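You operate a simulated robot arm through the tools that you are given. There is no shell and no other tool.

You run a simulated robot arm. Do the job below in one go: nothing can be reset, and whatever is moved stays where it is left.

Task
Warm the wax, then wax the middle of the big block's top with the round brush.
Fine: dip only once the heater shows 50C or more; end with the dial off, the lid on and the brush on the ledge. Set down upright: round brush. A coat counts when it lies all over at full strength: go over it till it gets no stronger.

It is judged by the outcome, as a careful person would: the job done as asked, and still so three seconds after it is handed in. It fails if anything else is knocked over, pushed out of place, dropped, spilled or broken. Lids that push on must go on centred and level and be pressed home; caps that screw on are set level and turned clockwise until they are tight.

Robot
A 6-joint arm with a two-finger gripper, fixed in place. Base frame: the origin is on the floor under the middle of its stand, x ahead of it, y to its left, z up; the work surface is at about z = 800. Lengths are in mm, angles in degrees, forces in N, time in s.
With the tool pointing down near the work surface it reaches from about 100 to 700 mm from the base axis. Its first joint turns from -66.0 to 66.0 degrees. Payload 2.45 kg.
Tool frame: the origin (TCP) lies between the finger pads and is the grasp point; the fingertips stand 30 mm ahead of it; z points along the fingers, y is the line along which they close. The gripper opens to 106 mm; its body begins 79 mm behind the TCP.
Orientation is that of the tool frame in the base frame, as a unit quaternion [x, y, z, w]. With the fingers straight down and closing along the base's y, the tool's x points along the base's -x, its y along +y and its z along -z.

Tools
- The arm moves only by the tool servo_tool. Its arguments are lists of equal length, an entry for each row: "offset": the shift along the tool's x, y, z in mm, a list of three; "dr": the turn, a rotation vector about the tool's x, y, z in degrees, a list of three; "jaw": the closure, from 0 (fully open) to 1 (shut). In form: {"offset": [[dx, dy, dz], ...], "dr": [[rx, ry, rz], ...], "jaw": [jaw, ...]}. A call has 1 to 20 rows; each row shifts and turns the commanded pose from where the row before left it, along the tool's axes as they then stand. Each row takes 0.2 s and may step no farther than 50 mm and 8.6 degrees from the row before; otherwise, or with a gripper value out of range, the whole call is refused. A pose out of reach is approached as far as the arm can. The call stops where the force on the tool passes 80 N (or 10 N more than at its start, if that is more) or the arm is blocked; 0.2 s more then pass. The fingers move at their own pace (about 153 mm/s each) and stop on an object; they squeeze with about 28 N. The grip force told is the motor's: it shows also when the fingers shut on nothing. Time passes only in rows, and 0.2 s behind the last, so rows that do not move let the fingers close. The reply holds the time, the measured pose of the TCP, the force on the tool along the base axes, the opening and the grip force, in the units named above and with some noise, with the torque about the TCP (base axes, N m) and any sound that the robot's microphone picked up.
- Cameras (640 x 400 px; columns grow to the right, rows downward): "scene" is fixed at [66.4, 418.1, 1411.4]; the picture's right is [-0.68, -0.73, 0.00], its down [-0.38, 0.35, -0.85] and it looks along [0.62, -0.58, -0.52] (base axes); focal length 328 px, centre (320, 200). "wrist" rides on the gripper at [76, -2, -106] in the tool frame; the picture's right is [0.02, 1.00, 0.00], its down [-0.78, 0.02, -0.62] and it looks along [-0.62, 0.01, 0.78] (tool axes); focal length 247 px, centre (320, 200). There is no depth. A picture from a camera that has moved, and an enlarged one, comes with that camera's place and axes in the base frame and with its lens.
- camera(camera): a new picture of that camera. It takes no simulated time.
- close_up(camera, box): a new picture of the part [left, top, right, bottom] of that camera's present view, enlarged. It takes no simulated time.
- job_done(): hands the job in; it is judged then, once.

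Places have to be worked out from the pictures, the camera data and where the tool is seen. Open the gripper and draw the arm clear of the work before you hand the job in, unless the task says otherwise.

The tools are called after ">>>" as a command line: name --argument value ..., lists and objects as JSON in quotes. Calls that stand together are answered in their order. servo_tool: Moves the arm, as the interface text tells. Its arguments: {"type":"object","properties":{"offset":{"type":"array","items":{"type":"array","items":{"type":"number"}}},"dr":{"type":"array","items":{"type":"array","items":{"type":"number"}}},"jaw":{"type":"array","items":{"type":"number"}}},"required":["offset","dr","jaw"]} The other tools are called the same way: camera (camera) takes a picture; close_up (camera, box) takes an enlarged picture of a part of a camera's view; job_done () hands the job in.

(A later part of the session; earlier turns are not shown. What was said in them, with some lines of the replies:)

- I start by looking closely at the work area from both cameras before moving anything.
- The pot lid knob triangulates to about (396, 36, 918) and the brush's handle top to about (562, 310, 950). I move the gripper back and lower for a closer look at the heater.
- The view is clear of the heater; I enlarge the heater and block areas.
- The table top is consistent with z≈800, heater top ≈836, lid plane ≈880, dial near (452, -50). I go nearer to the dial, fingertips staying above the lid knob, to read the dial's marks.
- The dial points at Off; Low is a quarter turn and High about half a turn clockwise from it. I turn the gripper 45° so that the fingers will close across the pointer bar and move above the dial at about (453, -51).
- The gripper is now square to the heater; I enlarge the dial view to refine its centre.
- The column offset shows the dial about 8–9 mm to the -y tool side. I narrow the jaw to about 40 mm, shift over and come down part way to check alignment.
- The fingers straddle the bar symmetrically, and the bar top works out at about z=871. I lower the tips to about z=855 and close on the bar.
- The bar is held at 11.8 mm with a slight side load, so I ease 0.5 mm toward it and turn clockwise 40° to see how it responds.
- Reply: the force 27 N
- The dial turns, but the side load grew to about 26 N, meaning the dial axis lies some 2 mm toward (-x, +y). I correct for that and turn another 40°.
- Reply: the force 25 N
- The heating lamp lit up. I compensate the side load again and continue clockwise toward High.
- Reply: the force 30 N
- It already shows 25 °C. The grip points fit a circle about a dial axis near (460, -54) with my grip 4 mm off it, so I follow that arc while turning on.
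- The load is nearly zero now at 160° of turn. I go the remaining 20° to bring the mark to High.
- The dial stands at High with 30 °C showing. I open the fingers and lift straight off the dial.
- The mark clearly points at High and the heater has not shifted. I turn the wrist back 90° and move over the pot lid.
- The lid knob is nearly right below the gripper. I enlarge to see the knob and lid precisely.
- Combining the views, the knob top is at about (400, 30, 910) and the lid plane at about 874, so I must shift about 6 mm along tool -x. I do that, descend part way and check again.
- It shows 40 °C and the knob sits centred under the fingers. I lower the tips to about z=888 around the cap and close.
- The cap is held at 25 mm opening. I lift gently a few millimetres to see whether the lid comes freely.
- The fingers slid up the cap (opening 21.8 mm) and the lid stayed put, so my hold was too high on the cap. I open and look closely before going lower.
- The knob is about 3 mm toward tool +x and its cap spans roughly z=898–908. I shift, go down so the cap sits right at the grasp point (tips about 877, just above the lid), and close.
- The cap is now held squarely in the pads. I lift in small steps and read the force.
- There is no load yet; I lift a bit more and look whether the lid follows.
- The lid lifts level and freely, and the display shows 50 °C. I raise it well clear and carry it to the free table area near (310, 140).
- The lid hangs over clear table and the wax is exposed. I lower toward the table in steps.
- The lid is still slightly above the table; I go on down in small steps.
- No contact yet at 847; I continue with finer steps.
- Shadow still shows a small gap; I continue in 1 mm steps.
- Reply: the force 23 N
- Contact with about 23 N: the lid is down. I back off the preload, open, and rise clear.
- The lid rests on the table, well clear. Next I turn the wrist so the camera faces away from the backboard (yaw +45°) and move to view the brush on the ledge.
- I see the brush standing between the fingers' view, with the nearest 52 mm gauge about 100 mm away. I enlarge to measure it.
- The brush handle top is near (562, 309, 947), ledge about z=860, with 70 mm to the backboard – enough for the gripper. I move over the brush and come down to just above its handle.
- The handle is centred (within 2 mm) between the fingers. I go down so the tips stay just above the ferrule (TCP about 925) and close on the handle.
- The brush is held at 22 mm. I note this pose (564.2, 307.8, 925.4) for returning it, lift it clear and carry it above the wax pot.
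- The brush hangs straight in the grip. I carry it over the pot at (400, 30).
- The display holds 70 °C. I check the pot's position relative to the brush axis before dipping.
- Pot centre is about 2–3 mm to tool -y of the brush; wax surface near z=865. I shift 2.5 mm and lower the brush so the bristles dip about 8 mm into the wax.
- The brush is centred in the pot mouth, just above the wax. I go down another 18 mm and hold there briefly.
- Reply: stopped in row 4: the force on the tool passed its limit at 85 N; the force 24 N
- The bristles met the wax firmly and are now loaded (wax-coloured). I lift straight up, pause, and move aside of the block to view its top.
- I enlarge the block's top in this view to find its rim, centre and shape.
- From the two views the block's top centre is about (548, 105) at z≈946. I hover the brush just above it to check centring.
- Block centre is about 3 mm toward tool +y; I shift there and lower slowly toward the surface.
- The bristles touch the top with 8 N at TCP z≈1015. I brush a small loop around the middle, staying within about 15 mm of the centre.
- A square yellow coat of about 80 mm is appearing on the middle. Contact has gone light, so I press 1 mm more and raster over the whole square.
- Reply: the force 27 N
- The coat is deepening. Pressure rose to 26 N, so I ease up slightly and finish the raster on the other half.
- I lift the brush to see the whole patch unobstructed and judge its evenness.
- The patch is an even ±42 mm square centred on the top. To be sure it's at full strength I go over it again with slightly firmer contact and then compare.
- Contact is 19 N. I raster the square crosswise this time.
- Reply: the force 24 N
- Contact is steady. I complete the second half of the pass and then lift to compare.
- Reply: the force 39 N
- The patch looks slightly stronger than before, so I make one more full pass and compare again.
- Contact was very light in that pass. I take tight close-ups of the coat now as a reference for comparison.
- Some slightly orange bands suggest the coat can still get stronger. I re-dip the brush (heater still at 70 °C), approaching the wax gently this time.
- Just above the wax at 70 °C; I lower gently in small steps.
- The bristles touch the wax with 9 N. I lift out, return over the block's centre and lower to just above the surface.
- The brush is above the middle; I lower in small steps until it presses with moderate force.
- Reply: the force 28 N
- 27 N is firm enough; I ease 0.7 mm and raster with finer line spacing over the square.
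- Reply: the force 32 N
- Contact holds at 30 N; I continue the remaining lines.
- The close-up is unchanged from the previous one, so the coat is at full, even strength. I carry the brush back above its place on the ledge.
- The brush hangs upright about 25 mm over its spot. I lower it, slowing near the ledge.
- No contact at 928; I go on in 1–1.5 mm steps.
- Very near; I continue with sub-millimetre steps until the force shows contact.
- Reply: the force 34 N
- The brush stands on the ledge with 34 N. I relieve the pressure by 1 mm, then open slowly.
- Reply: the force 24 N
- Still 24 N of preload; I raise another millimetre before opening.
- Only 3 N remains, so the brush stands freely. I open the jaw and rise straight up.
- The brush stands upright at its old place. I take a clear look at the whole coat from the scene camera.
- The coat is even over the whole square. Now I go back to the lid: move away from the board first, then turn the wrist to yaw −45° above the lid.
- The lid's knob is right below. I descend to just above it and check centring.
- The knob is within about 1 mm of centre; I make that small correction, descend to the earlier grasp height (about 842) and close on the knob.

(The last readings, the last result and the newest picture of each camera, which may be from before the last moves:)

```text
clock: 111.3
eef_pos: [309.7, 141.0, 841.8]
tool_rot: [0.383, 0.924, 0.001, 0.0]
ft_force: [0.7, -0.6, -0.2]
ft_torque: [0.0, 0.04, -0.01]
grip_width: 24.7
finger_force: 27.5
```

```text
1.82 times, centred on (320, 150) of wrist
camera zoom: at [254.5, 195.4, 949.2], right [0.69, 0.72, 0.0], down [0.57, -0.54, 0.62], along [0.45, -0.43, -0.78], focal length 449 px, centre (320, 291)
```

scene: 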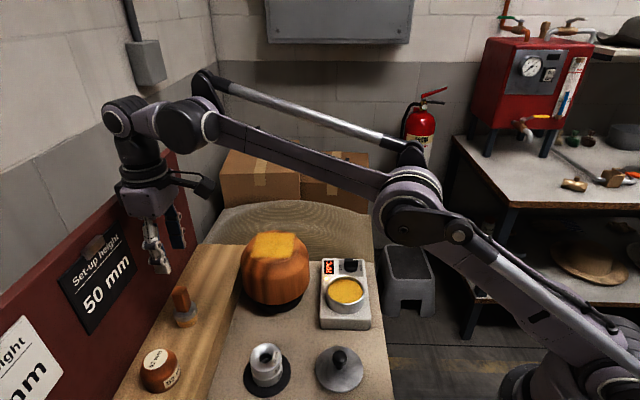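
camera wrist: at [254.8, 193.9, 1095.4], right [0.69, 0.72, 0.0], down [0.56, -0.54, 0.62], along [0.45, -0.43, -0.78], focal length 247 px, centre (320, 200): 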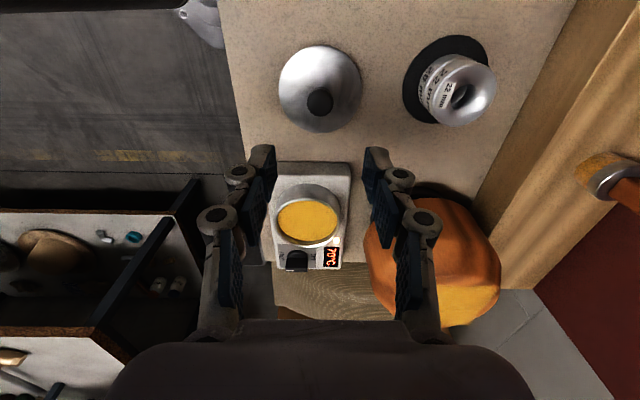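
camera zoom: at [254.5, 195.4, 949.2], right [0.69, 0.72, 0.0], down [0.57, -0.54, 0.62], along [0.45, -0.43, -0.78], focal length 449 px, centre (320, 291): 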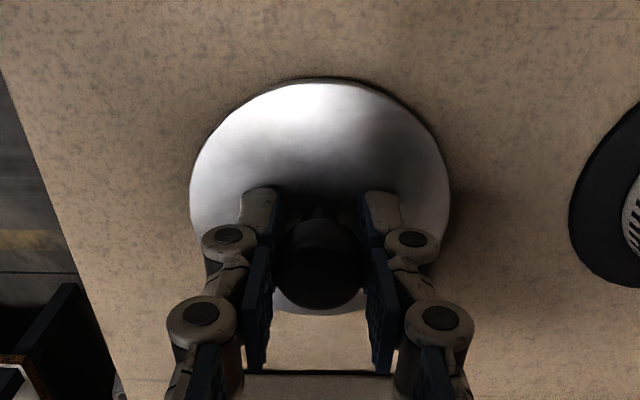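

The knob is held as before (24.7 mm). I lift the lid and carry it back above the pot, stopping high to check alignment.

>>> servo_tool --offset '[[0, 0, -5], [0, 0, -20], [0, 0, -40], [0, 0, -40], [0, 0, -28], [-35.4, -3.7, 0], [-35.4, -3.7, 0], [-35.4, -3.7, 0], [-35.3, -3.7, 0], [0, 0, 0], [0, 0, 0]]' --dr '[[0, 0, 0], [0, 0, 0], [0, 0, 0], [0, 0, 0], [0, 0, 0], [0, 0, 0], [0, 0, 0], [0, 0, 0], [0, 0, 0], [0, 0, 0], [0, 0, 0]]' --jaw '[1, 1, 1, 1, 1, 1, 1, 1, 1, 1, 1]'

>>> close_up --camera "wrist" --box '[230, 40, 410, 260]'

>>> close_up --camera "scene" --box '[290, 220, 400, 330]'

```text
clock: 113.7
eef_pos: [398.3, 31.5, 976.2]
tool_rot: [0.383, 0.924, 0.001, 0.0]
ft_force: [0.1, -0.1, -0.1]
ft_torque: [-0.01, -0.03, -0.01]
grip_width: 24.7
finger_force: 27.6
```

```text
1.82 times, centred on (320, 150) of wrist
camera zoom: at [343.3, 85.3, 1082.5], right [0.69, 0.72, 0.0], down [0.57, -0.54, 0.62], along [0.45, -0.43, -0.78], focal length 449 px, centre (320, 291)
```

zoom: 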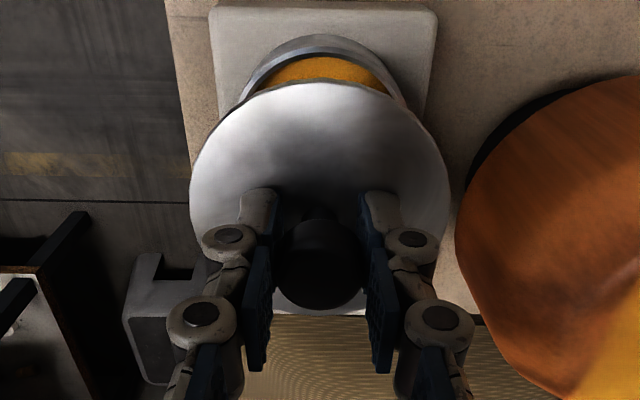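

```text
3.64 times, centred on (345, 275) of scene
camera zoom: at [66.4, 418.0, 1411.4], right [-0.68, -0.73, 0.0], down [-0.38, 0.35, -0.85], along [0.62, -0.58, -0.52], focal length 1194 px, centre (229, -73)
```

zoom: 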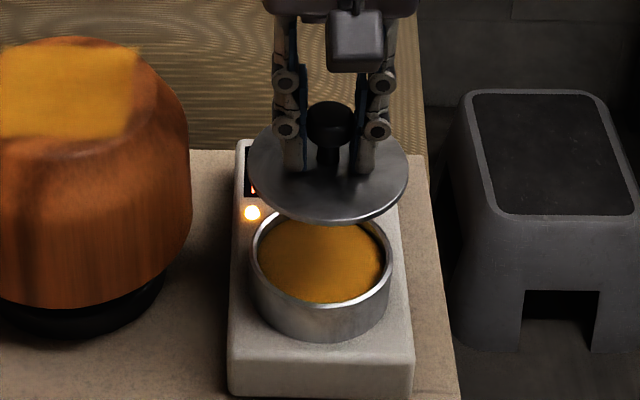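

The lid hangs level above the pot. I correct about 1 mm and lower to just above the rim, to compare with the picture taken when I lifted it off.

>>> servo_tool --offset '[[-1.2, 0, 20], [0, 0, 20], [0, 0, 18], [0, 0, 0], [0, 0, 0]]' --dr '[[0, 0, 0], [0, 0, 0], [0, 0, 0], [0, 0, 0], [0, 0, 0]]' --jaw '[1, 1, 1, 1, 1]'

>>> close_up --camera "wrist" --box '[230, 40, 410, 260]'

>>> close_up --camera "scene" --box '[320, 240, 375, 310]'

```text
clock: 114.9
eef_pos: [400.0, 31.3, 917.7]
tool_rot: [0.383, 0.924, 0.0, 0.0]
ft_force: [-1.3, 0.1, -0.3]
ft_torque: [-0.01, 0.01, 0.01]
grip_width: 24.7
finger_force: 27.5
```

```text
1.82 times, centred on (320, 150) of wrist
camera zoom: at [344.6, 83.9, 1024.1], right [0.69, 0.72, 0.0], down [0.57, -0.54, 0.62], along [0.45, -0.43, -0.78], focal length 449 px, centre (320, 291)
```

zoom: 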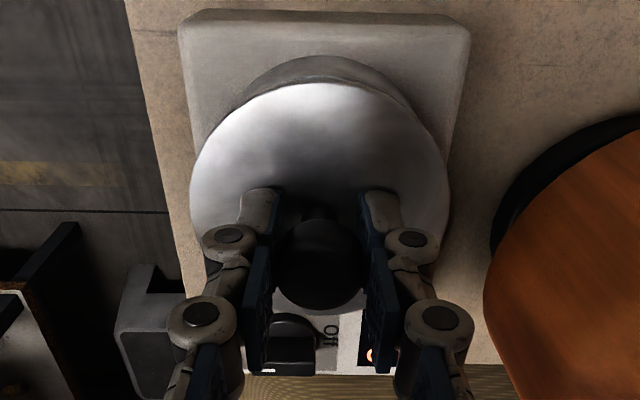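

```text
5.71 times, centred on (348, 275) of scene
camera zoom: at [66.4, 418.1, 1411.4], right [-0.68, -0.73, 0.0], down [-0.38, 0.35, -0.85], along [0.62, -0.58, -0.52], focal length 1877 px, centre (163, -229)
```

zoom: 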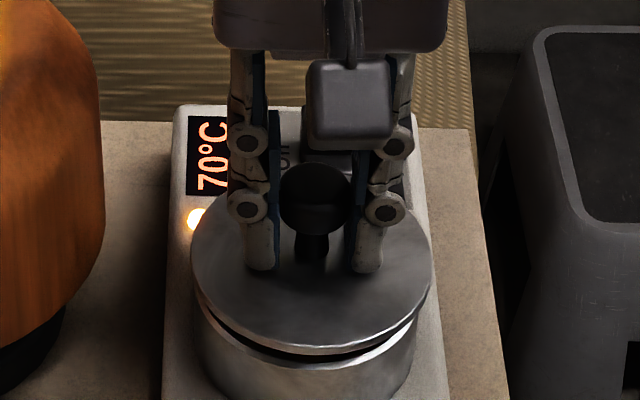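

It looks nearly identical to the lift-off picture. I enlarge to measure lid-versus-pot centring more exactly.

>>> close_up --camera "wrist" --box '[240, 35, 400, 135]'

>>> close_up --camera "scene" --box '[330, 275, 366, 315]'

```text
4.00 times, centred on (320, 85) of wrist
camera zoom: at [344.6, 83.9, 1024.1], right [0.69, 0.72, 0.0], down [0.57, -0.54, 0.62], along [0.45, -0.43, -0.78], focal length 988 px, centre (320, 660)
```

zoom: 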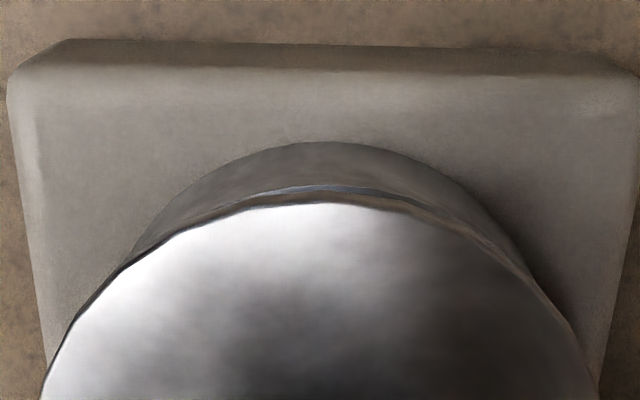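

```text
10.00 times, centred on (348, 295) of scene
camera zoom: at [66.4, 418.1, 1411.4], right [-0.68, -0.73, 0.0], down [-0.38, 0.35, -0.85], along [0.62, -0.58, -0.52], focal length 3284 px, centre (40, -750)
```

zoom: 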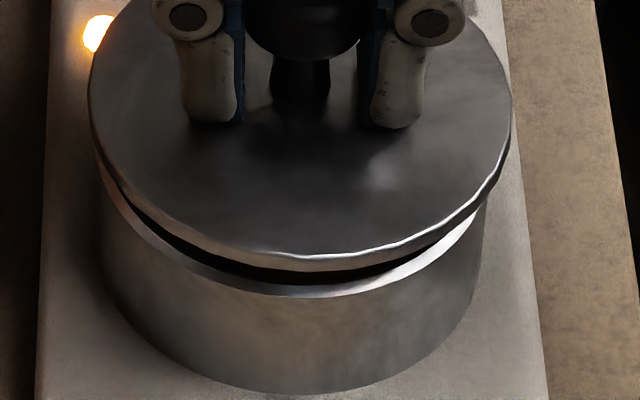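

The pot is about 0.7 mm toward tool +x and 0.8 mm toward +y of the lid; I correct that and lower until just above the seat.

>>> servo_tool --offset '[[0.7, 0.8, 0], [0, 0, 3], [0, 0, 2], [0, 0, 1], [0, 0, 0]]' --dr '[[0, 0, 0], [0, 0, 0], [0, 0, 0], [0, 0, 0], [0, 0, 0]]' --jaw '[1, 1, 1, 1, 1]'

>>> close_up --camera "scene" --box '[330, 275, 366, 315]'

>>> close_up --camera "wrist" --box '[240, 35, 400, 135]'

```text
clock: 116.1
eef_pos: [399.8, 30.2, 911.8]
tool_rot: [0.382, 0.924, 0.001, 0.0]
ft_force: [0.1, 0.6, -0.7]
ft_torque: [-0.03, 0.01, -0.01]
grip_width: 24.6
finger_force: 28.1
```

```text
10.00 times, centred on (348, 295) of scene
camera zoom: at [66.4, 418.1, 1411.4], right [-0.68, -0.73, 0.0], down [-0.38, 0.35, -0.85], along [0.62, -0.58, -0.52], focal length 3284 px, centre (40, -750)
```

zoom: 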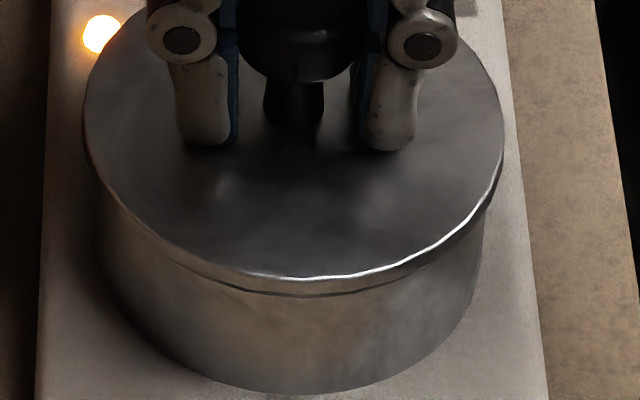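

```text
4.00 times, centred on (320, 85) of wrist
camera zoom: at [344.9, 85.2, 1018.2], right [0.69, 0.72, 0.0], down [0.57, -0.54, 0.62], along [0.45, -0.43, -0.78], focal length 988 px, centre (320, 660)
```

zoom: 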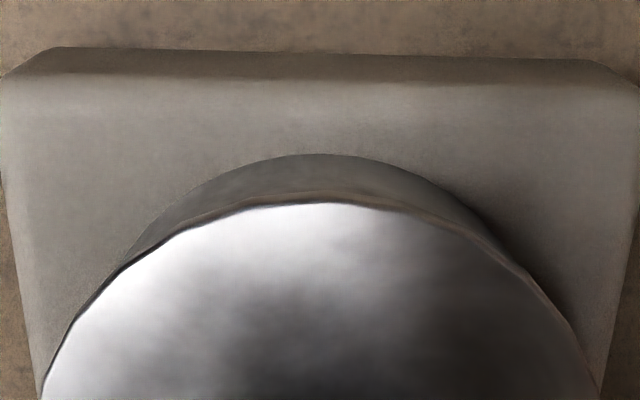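

The lid is now centred on the pot. I lower in 1 mm steps to seat it.

>>> servo_tool --offset '[[0, 0, 1], [0, 0, 1], [0, 0, 1], [0, 0, 0]]' --dr '[[0, 0, 0], [0, 0, 0], [0, 0, 0], [0, 0, 0]]' --jaw '[1, 1, 1, 1]'

>>> close_up --camera "scene" --box '[330, 275, 366, 315]'

```text
clock: 117.1
eef_pos: [400.4, 30.4, 909.7]
tool_rot: [0.383, 0.924, 0.001, 0.001]
ft_force: [0.3, -0.2, -0.4]
ft_torque: [-0.02, 0.01, 0.0]
grip_width: 24.7
finger_force: 28.4
```

```text
10.00 times, centred on (348, 295) of scene
camera zoom: at [66.4, 418.1, 1411.4], right [-0.68, -0.73, 0.0], down [-0.38, 0.35, -0.85], along [0.62, -0.58, -0.52], focal length 3284 px, centre (40, -750)
```

zoom: 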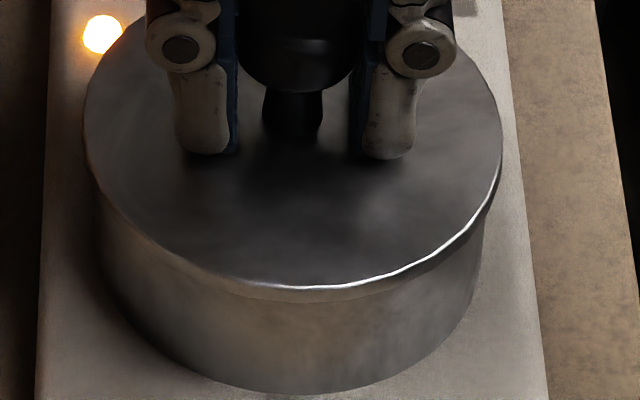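

No contact force yet at 909.7, and the lid looks nearly flush; I keep going down in 0.7 mm steps.

>>> servo_tool --offset '[[0, 0, 0.8], [0, 0, 0.8], [0, 0, 0.8], [0, 0, 0]]' --dr '[[0, 0, 0], [0, 0, 0], [0, 0, 0], [0, 0, 0]]' --jaw '[1, 1, 1, 1]'

>>> close_up --camera "scene" --box '[330, 275, 366, 315]'

```text
clock: 118.1
eef_pos: [401.5, 31.5, 908.6]
tool_rot: [0.383, 0.924, 0.001, 0.0]
ft_force: [-0.8, 0.0, 22.3]
ft_torque: [-0.05, -0.06, -0.03]
grip_width: 24.6
finger_force: 27.6
```

```text
10.00 times, centred on (348, 295) of scene
camera zoom: at [66.1, 418.0, 1411.4], right [-0.68, -0.73, 0.0], down [-0.38, 0.35, -0.85], along [0.62, -0.58, -0.52], focal length 3284 px, centre (40, -750)
```

zoom: 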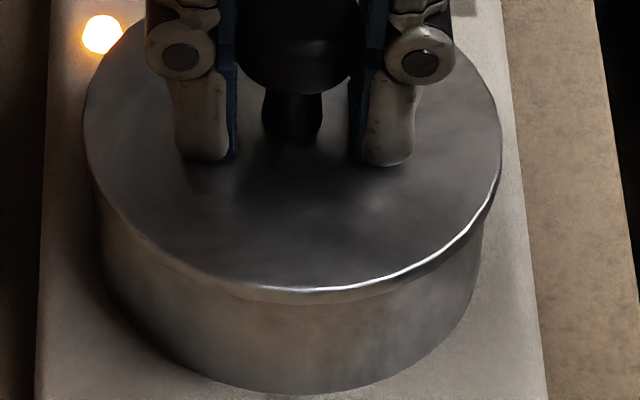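

22 N of contact at nearly the original height. I press a little harder to make sure it is home and level.

>>> servo_tool --offset '[[0, 0, 0.8], [0, 0, 0.8], [0, 0, 0]]' --dr '[[0, 0, 0], [0, 0, 0], [0, 0, 0]]' --jaw '[1, 1, 1]'

>>> close_up --camera "scene" --box '[330, 275, 366, 315]'

```text
clock: 118.9
eef_pos: [400.3, 30.5, 905.7]
tool_rot: [0.383, 0.924, 0.001, 0.001]
ft_force: [1.7, -0.6, 43.7]
ft_torque: [-0.19, -0.11, -0.01]
grip_width: 24.7
finger_force: 28.0
```

```text
10.00 times, centred on (348, 295) of scene
camera zoom: at [65.8, 418.0, 1411.4], right [-0.68, -0.73, 0.0], down [-0.38, 0.35, -0.85], along [0.62, -0.58, -0.52], focal length 3284 px, centre (40, -750)
```

zoom: 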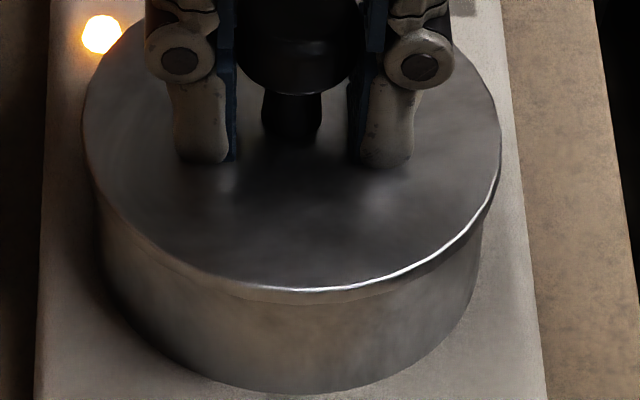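

Pressed with 44 N. I relieve the load before opening.

>>> servo_tool --offset '[[0, 0, -1], [0, 0, -1], [0, 0, 0]]' --dr '[[0, 0, 0], [0, 0, 0], [0, 0, 0]]' --jaw '[1, 1, 1]'

```text
clock: 119.7
eef_pos: [399.7, 30.1, 907.1]
tool_rot: [0.383, 0.924, 0.0, -0.001]
ft_force: [0.1, 0.7, -1.6]
ft_torque: [0.01, -0.01, 0.0]
grip_width: 24.3
finger_force: 28.2
```

The load is off at the original seat height (907.1). I open and rise, then look at the lid.

>>> servo_tool --offset '[[0, 0, 0], [0, 0, 0], [0, 0, 0], [0, 0, -15], [0, 0, -30], [0, 0, -40], [0, 0, -20], [0, 0, 0]]' --dr '[[0, 0, 0], [0, 0, 0], [0, 0, 0], [0, 0, 0], [0, 0, 0], [0, 0, 0], [0, 0, 0], [0, 0, 0]]' --jaw '[0.75, 0.5, 0.5, 0.5, 0.5, 0.5, 0.5, 0.5]'

>>> close_up --camera "scene" --box '[305, 245, 385, 335]'

>>> close_up --camera "scene" --box '[330, 275, 366, 315]'

>>> close_up --camera "wrist" --box '[240, 30, 400, 210]'

```text
clock: 121.5
eef_pos: [400.8, 30.4, 1012.1]
tool_rot: [0.383, 0.924, 0.0, 0.001]
ft_force: [-0.2, -0.4, -0.1]
ft_torque: [0.01, 0.04, 0.02]
grip_width: 52.9
finger_force: 0.0
```

```text
4.44 times, centred on (345, 290) of scene
camera zoom: at [66.4, 418.1, 1411.4], right [-0.68, -0.73, 0.0], down [-0.38, 0.35, -0.85], along [0.62, -0.58, -0.52], focal length 1460 px, centre (209, -200)
```

zoom: 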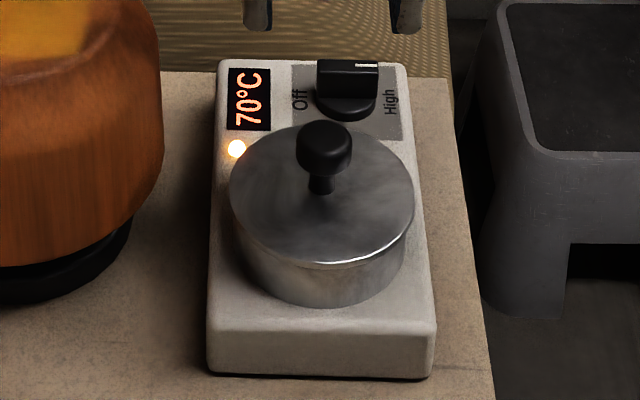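

```text
10.00 times, centred on (348, 295) of scene
camera zoom: at [66.4, 418.1, 1411.4], right [-0.68, -0.73, 0.0], down [-0.38, 0.35, -0.85], along [0.62, -0.58, -0.52], focal length 3284 px, centre (40, -750)
```

zoom: 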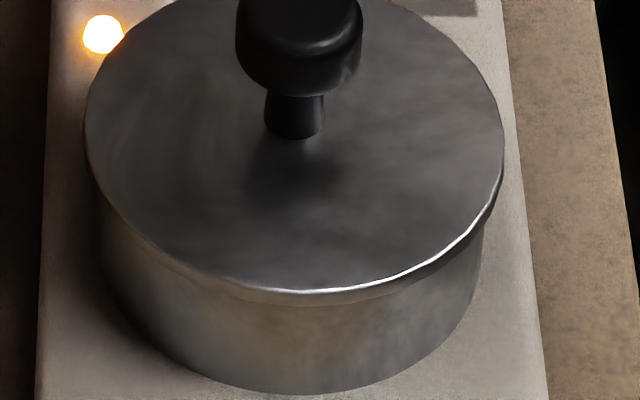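

```text
2.22 times, centred on (320, 120) of wrist
camera zoom: at [345.8, 84.4, 1118.7], right [0.69, 0.72, 0.0], down [0.57, -0.54, 0.62], along [0.45, -0.43, -0.78], focal length 549 px, centre (320, 378)
```

zoom: 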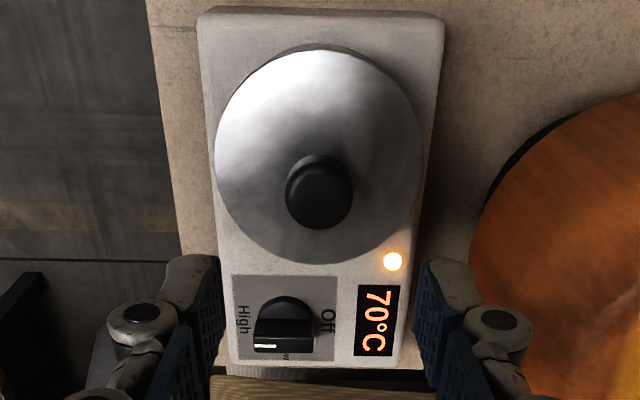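

The lid sits centred and level just as it was at the start. Next I turn the wrist to yaw −135° and go above the dial (axis near 460, −54) to turn it off.

>>> servo_tool --offset '[[0, 0, 0], [0, 0, 0], [0, 0, 0], [0, 0, 0], [0, 0, 0], [0, 0, 0], [0, 0, 0], [0, 0, 0], [0, 0, 0], [0, 0, 0], [0, 0, 0], [-5.9, 33.8, 0], [-5.9, 33.8, 0], [-5.9, 33.8, 0], [0, 0, 25], [0, 0, 25], [0, 0, 0]]' --dr '[[0, 0, 8.2], [0, 0, 8.2], [0, 0, 8.2], [0, 0, 8.2], [0, 0, 8.2], [0, 0, 8.2], [0, 0, 8.2], [0, 0, 8.2], [0, 0, 8.2], [0, 0, 8.2], [0, 0, 8.0], [0, 0, 0], [0, 0, 0], [0, 0, 0], [0, 0, 0], [0, 0, 0], [0, 0, 0]]' --jaw '[0.62, 0.62, 0.62, 0.62, 0.62, 0.62, 0.62, 0.62, 0.62, 0.62, 0.62, 0.62, 0.62, 0.62, 0.62, 0.62, 0.62]'

>>> camera --camera "wrist"

>>> close_up --camera "wrist" --box '[240, 20, 400, 180]'

>>> close_up --camera "scene" --box '[305, 205, 395, 325]'

```text
clock: 125.1
eef_pos: [460.7, -53.9, 961.5]
tool_rot: [0.924, 0.382, 0.001, 0.0]
ft_force: [0.8, 1.2, 0.7]
ft_torque: [0.02, 0.01, 0.01]
grip_width: 39.9
finger_force: 0.0
```

```text
taken
camera wrist: at [512.9, 2.8, 1067.7], right [0.72, -0.69, 0.0], down [-0.54, -0.57, 0.62], along [-0.43, -0.45, -0.78], focal length 247 px, centre (320, 200)
```

wrist: 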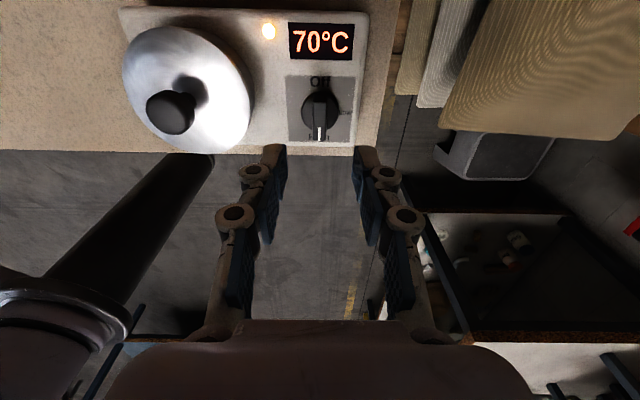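

```text
2.50 times, centred on (320, 100) of wrist
camera zoom: at [512.9, 2.8, 1067.7], right [0.72, -0.69, 0.0], down [-0.54, -0.57, 0.62], along [-0.43, -0.45, -0.78], focal length 617 px, centre (320, 450)
```

zoom: 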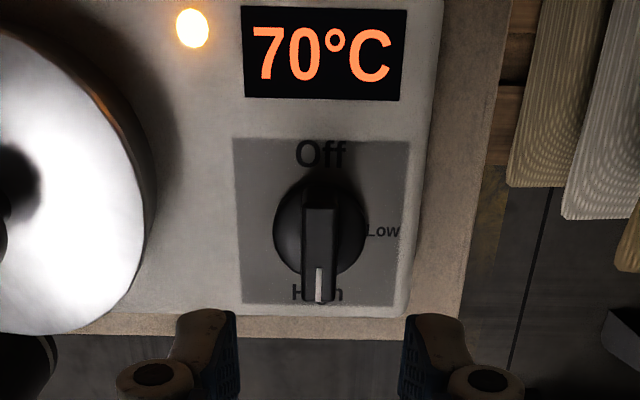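

```text
3.33 times, centred on (350, 265) of scene
camera zoom: at [66.4, 418.1, 1411.4], right [-0.68, -0.73, 0.0], down [-0.38, 0.35, -0.85], along [0.62, -0.58, -0.52], focal length 1095 px, centre (220, -17)
```

zoom: 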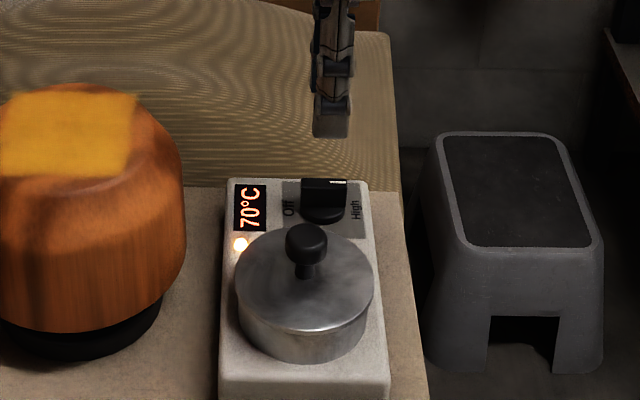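

The mark points straight at High and the dial centre is within 1.5 mm of the tool axis. I correct, descend to put the tips near z=850, and close on the bar.

>>> servo_tool --offset '[[-1.5, -0.4, 25], [0, 0, 30], [0, 0, 20], [0, 0, 6], [0, 0, 0], [0, 0, 0], [0, 0, 0], [0, 0, 0]]' --dr '[[0, 0, 0], [0, 0, 0], [0, 0, 0], [0, 0, 0], [0, 0, 0], [0, 0, 0], [0, 0, 0], [0, 0, 0]]' --jaw '[0.62, 0.62, 0.62, 0.62, 0.62, 0.8, 1, 1]'

>>> close_up --camera "scene" --box '[305, 205, 395, 325]'

```text
clock: 126.9
eef_pos: [459.1, -55.4, 880.6]
tool_rot: [0.924, 0.383, 0.0, 0.0]
ft_force: [4.6, -2.7, -4.7]
ft_torque: [-0.11, -0.09, -0.04]
grip_width: 11.7
finger_force: 39.1
```

```text
3.33 times, centred on (350, 265) of scene
camera zoom: at [66.6, 418.0, 1411.4], right [-0.68, -0.73, 0.0], down [-0.38, 0.35, -0.85], along [0.62, -0.58, -0.52], focal length 1095 px, centre (220, -17)
```

zoom: 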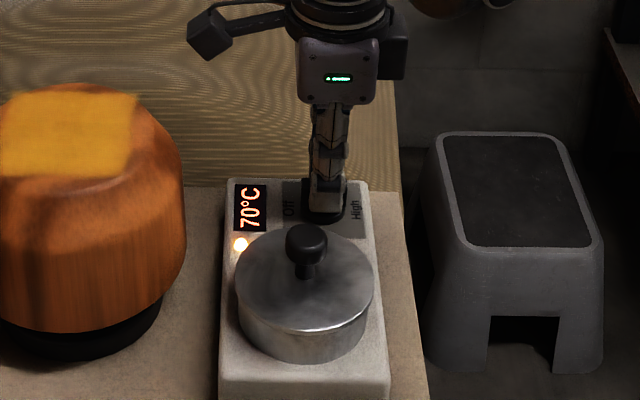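

The bar is held at 11.7 mm. I turn counter-clockwise 40° and read the side load.

>>> servo_tool --offset '[[0, 0.3, 0], [0, 0, 0], [0, 0, 0], [0, 0, 0], [0, 0, 0], [0, 0, 0]]' --dr '[[0, 0, -8], [0, 0, -8], [0, 0, -8], [0, 0, -8], [0, 0, -8], [0, 0, 0]]' --jaw '[1, 1, 1, 1, 1, 1]'

```text
clock: 128.3
eef_pos: [459.3, -53.8, 880.8]
tool_rot: [0.737, 0.676, 0.001, 0.0]
ft_force: [12.1, -8.2, 14.5]
ft_torque: [0.38, -0.35, -0.02]
grip_width: 11.6
finger_force: 38.2
```

Light side load; I compensate by about 1 mm and continue another 40°.

>>> servo_tool --offset '[[-0.5, 0.8, 0], [0, 0, 0], [0, 0, 0], [0, 0, 0], [0, 0, 0], [0, 0, 0]]' --dr '[[0, 0, -8], [0, 0, -8], [0, 0, -8], [0, 0, -8], [0, 0, -8], [0, 0, 0]]' --jaw '[1, 1, 1, 1, 1, 1]'

```text
clock: 129.7
eef_pos: [459.5, -53.9, 881.9]
tool_rot: [0.461, 0.887, 0.001, 0.0]
ft_force: [15.3, 0.0, 23.5]
ft_torque: [0.69, 0.08, 0.0]
grip_width: 11.5
finger_force: 39.0
```

I ease up 1 mm, shift slightly with the load and go on turning toward Off.

>>> servo_tool --offset '[[-0.6, 0.8, -1.2], [0, 0, 0], [0, 0, 0], [0, 0, 0], [0, 0, 0], [0, 0, 0]]' --dr '[[0, 0, -8], [0, 0, -8], [0, 0, -8], [0, 0, -8], [0, 0, -8], [0, 0, 0]]' --jaw '[1, 1, 1, 1, 1, 1]'

>>> close_up --camera "scene" --box '[305, 205, 395, 325]'

```text
clock: 131.1
eef_pos: [460.1, -54.0, 881.6]
tool_rot: [0.129, 0.992, 0.001, -0.001]
ft_force: [1.7, 8.2, -33.8]
ft_torque: [0.25, 0.0, -0.02]
grip_width: 12.0
finger_force: 39.6
```

```text
3.33 times, centred on (350, 265) of scene
camera zoom: at [66.9, 418.2, 1411.3], right [-0.68, -0.73, 0.0], down [-0.38, 0.35, -0.85], along [0.62, -0.58, -0.52], focal length 1095 px, centre (220, -17)
```

zoom: 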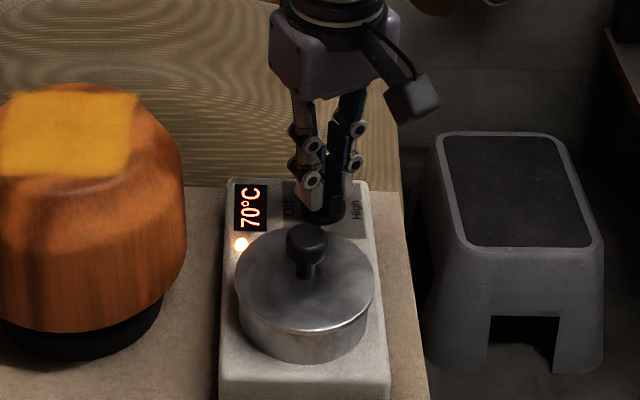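

The dial has turned 120°; the vertical pull comes from my lift, so I go back down 0.8 mm and turn another 40°.

>>> servo_tool --offset '[[0, 0.5, 0.8], [0, 0, 0], [0, 0, 0], [0, 0, 0], [0, 0, 0], [0, 0, 0]]' --dr '[[0, 0, -8], [0, 0, -8], [0, 0, -8], [0, 0, -8], [0, 0, -8], [0, 0, 0]]' --jaw '[1, 1, 1, 1, 1, 1]'

>>> close_up --camera "scene" --box '[305, 205, 395, 325]'

```text
clock: 132.5
eef_pos: [459.8, -53.7, 882.6]
tool_rot: [-0.218, 0.976, 0.001, 0.001]
ft_force: [-0.8, 11.1, 25.8]
ft_torque: [-0.03, 0.81, 0.0]
grip_width: 12.0
finger_force: 38.2
```

```text
3.33 times, centred on (350, 265) of scene
camera zoom: at [66.0, 418.4, 1411.3], right [-0.68, -0.73, 0.0], down [-0.38, 0.35, -0.85], along [0.62, -0.58, -0.52], focal length 1095 px, centre (220, -17)
```

zoom: 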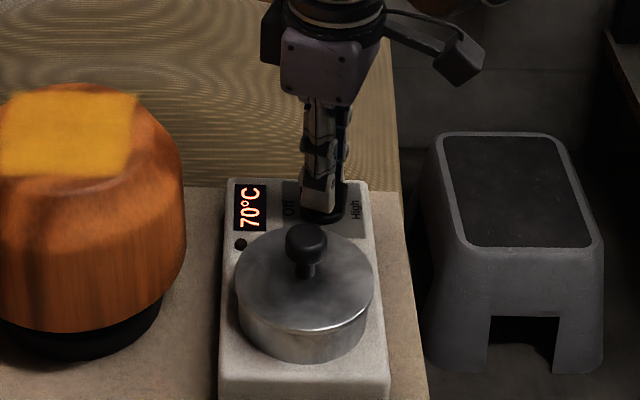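

The lamp is out already. I finish the last 20° to bring the mark exactly back to Off.

>>> servo_tool --offset '[[-0.3, 0.7, -0.5], [0, 0, 0], [0, 0, 0], [0, 0, 0]]' --dr '[[0, 0, -6.7], [0, 0, -6.7], [0, 0, -6.6], [0, 0, 0]]' --jaw '[1, 1, 1, 1]'

>>> close_up --camera "scene" --box '[305, 205, 395, 325]'

```text
clock: 133.5
eef_pos: [461.3, -53.2, 882.3]
tool_rot: [-0.383, 0.924, 0.002, 0.001]
ft_force: [-5.9, 7.8, 15.2]
ft_torque: [0.35, 0.0, -0.09]
grip_width: 11.6
finger_force: 38.9
```

```text
3.33 times, centred on (350, 265) of scene
camera zoom: at [66.0, 418.3, 1411.3], right [-0.68, -0.73, 0.0], down [-0.38, 0.35, -0.85], along [0.62, -0.58, -0.52], focal length 1095 px, centre (220, -17)
```

zoom: 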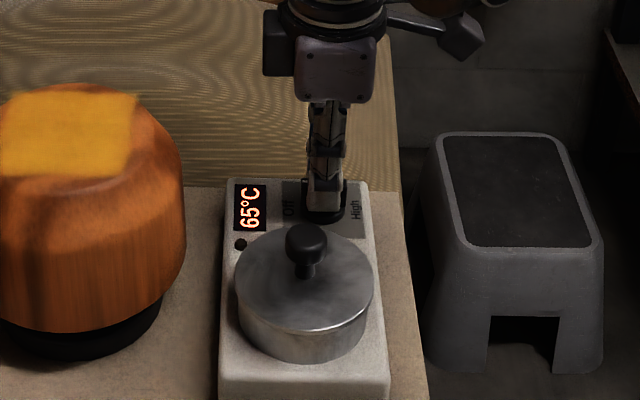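

Temperature is falling (65 °C) with the lamp off. I open the jaw and lift straight off the dial to check the mark.

>>> servo_tool --offset '[[0, 0, 0], [0, 0, 0], [0, 0, 0], [0, 0, -15], [0, 0, -35], [0, 0, -40], [0, 0, -40], [0, 0, 0]]' --dr '[[0, 0, 0], [0, 0, 0], [0, 0, 0], [0, 0, 0], [0, 0, 0], [0, 0, 0], [0, 0, 0], [0, 0, 0]]' --jaw '[0.85, 0.7, 0.65, 0.65, 0.65, 0.65, 0.65, 0.65]'

>>> close_up --camera "scene" --box '[305, 235, 395, 335]'

>>> camera --camera "wrist"

>>> camera --camera "scene"

```text
clock: 135.3
eef_pos: [459.6, -52.4, 1011.7]
tool_rot: [-0.382, 0.924, 0.0, 0.001]
ft_force: [0.5, 0.3, 0.5]
ft_torque: [0.03, 0.0, -0.01]
grip_width: 37.2
finger_force: 0.1
```

```text
4.00 times, centred on (350, 285) of scene
camera zoom: at [66.4, 418.1, 1411.4], right [-0.68, -0.73, 0.0], down [-0.38, 0.35, -0.85], along [0.62, -0.58, -0.52], focal length 1314 px, centre (200, -140)
```

zoom: 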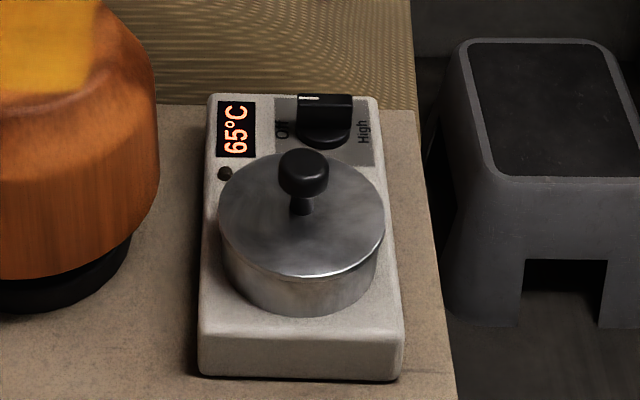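

```text
taken
camera wrist: at [407.3, -107.1, 1118.2], right [-0.72, 0.69, 0.0], down [0.54, 0.56, 0.62], along [0.43, 0.45, -0.78], focal length 247 px, centre (320, 200)
```

wrist: 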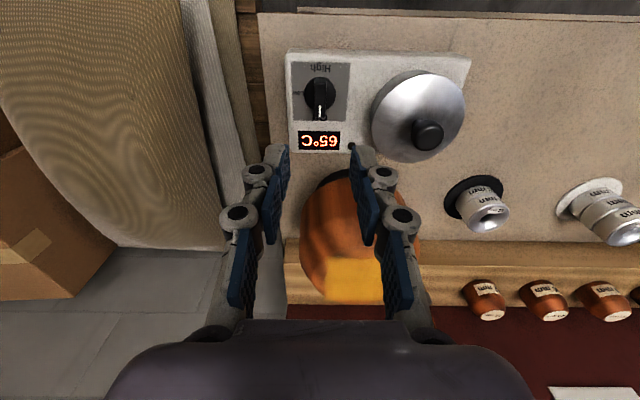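

```text
taken
```

scene: 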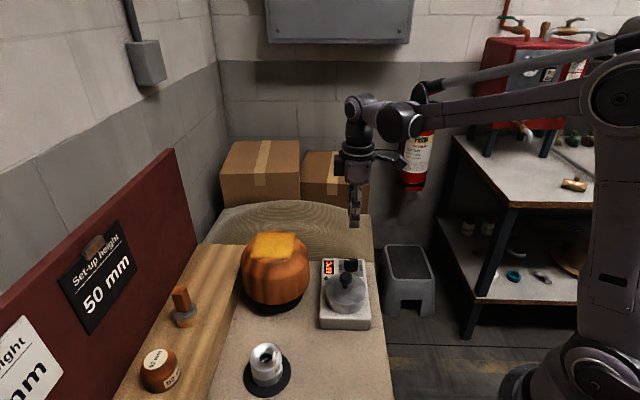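

The mark is back at Off. I verify the dial and the brush in close-ups.

>>> close_up --camera "wrist" --box '[270, 40, 480, 180]'

>>> close_up --camera "scene" --box '[150, 260, 230, 340]'

>>> close_up --camera "scene" --box '[230, 220, 320, 320]'

```text
2.86 times, centred on (375, 110) of wrist
camera zoom: at [407.3, -107.1, 1118.2], right [-0.72, 0.69, 0.0], down [0.54, 0.56, 0.62], along [0.43, 0.45, -0.78], focal length 706 px, centre (163, 457)
```

zoom: 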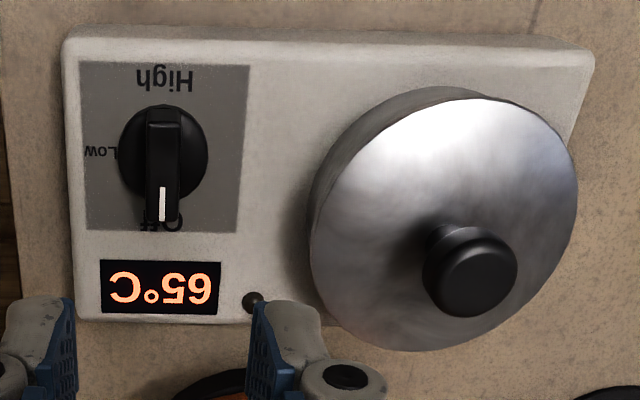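

```text
5.00 times, centred on (190, 300) of scene
camera zoom: at [66.4, 418.1, 1411.4], right [-0.68, -0.73, 0.0], down [-0.38, 0.35, -0.85], along [0.62, -0.58, -0.52], focal length 1642 px, centre (970, -300)
```

zoom: 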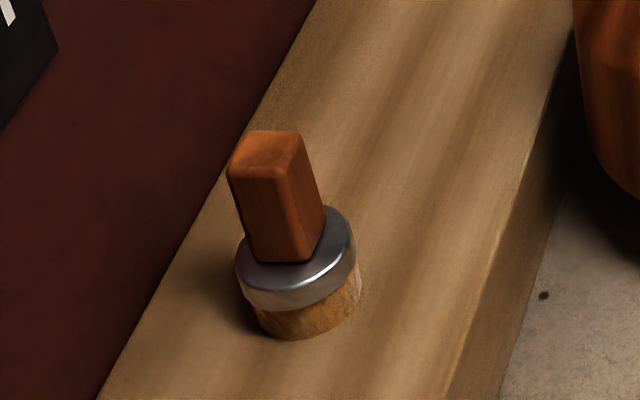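

```text
4.00 times, centred on (275, 270) of scene
camera zoom: at [66.4, 418.1, 1411.4], right [-0.68, -0.73, 0.0], down [-0.38, 0.35, -0.85], along [0.62, -0.58, -0.52], focal length 1314 px, centre (500, -80)
```

zoom: 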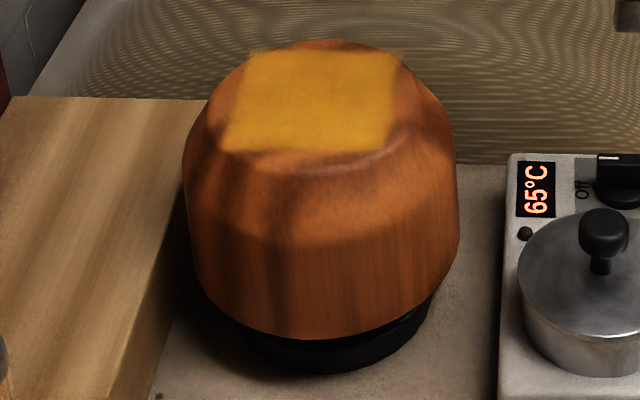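

Everything is in order: dial at Off, lid seated, brush upright on the ledge, coat even. I open the gripper fully and draw the arm up and back clear of the work.

>>> servo_tool --offset '[[0, 0, -45], [0, 0, -45], [0, 0, -45], [0, 0, -45], [30, 30, 0], [30, 30, 0], [0, 0, 0], [0, 0, 0], [0, 0, 0]]' --dr '[[0, 0, 0], [0, 0, 0], [0, 0, 0], [0, 0, 0], [0, 0, 0], [0, 0, 0], [0, 0, 0], [0, 0, 0], [0, 0, 0]]' --jaw '[0.65, 0.65, 0.4, 0.2, 0, 0, 0, 0, 0]'

>>> camera --camera "scene"

>>> close_up --camera "scene" --box '[110, 220, 400, 400]'

```text
clock: 137.3
eef_pos: [377.0, -54.4, 1192.4]
tool_rot: [-0.382, 0.924, 0.0, 0.0]
ft_force: [-0.2, 0.1, 0.2]
ft_torque: [0.06, -0.01, -0.03]
grip_width: 105.9
finger_force: 0.0
```

```text
taken
```

scene: 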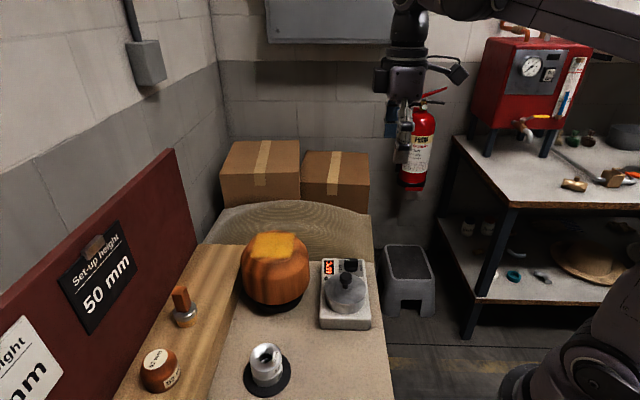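

```text
2.21 times, centred on (255, 310) of scene
camera zoom: at [66.4, 418.1, 1411.4], right [-0.68, -0.73, 0.0], down [-0.38, 0.35, -0.85], along [0.62, -0.58, -0.52], focal length 725 px, centre (463, -43)
```

zoom: 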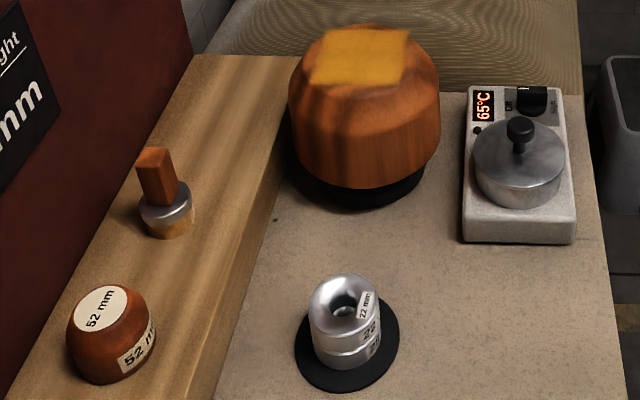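

The arm is clear with the gripper open, and the pictures show the block waxed, the lid on, the dial at Off with the lamp out, and the brush standing on the ledge. I hand the job in.

>>> job_done

```text
The job is handed in.
```

I warmed the wax, coated the middle of the big block's top, and handed the job in; I haven't seen a verdict.

- **Wax temperature:** I dipped only once the display read 70 °C. I dipped twice, the second time to make sure the coat was at full strength.
- **Coat:** It is an even square, roughly 84 mm across, centred on the block's top. I made several passes and stopped when another pass made no visible difference.
- **Dial:** It is back at Off. The lamp is out and the display had dropped to 65 °C.
- **Lid:** It is on the pot, centred and level. I pressed it down with about 44 N, and it sits as it did at the start.
- **Brush:** It stands upright at its old spot on the ledge.

Two things did not go smoothly. The first grip on the lid slipped off the knob before I took a lower hold. On the first dip the brush pressed into the wax at 85 N, and that stopped the arm. Neither seems to have moved or damaged anything, and in the pictures the other objects are still where they were. The arm is drawn clear with the gripper open.
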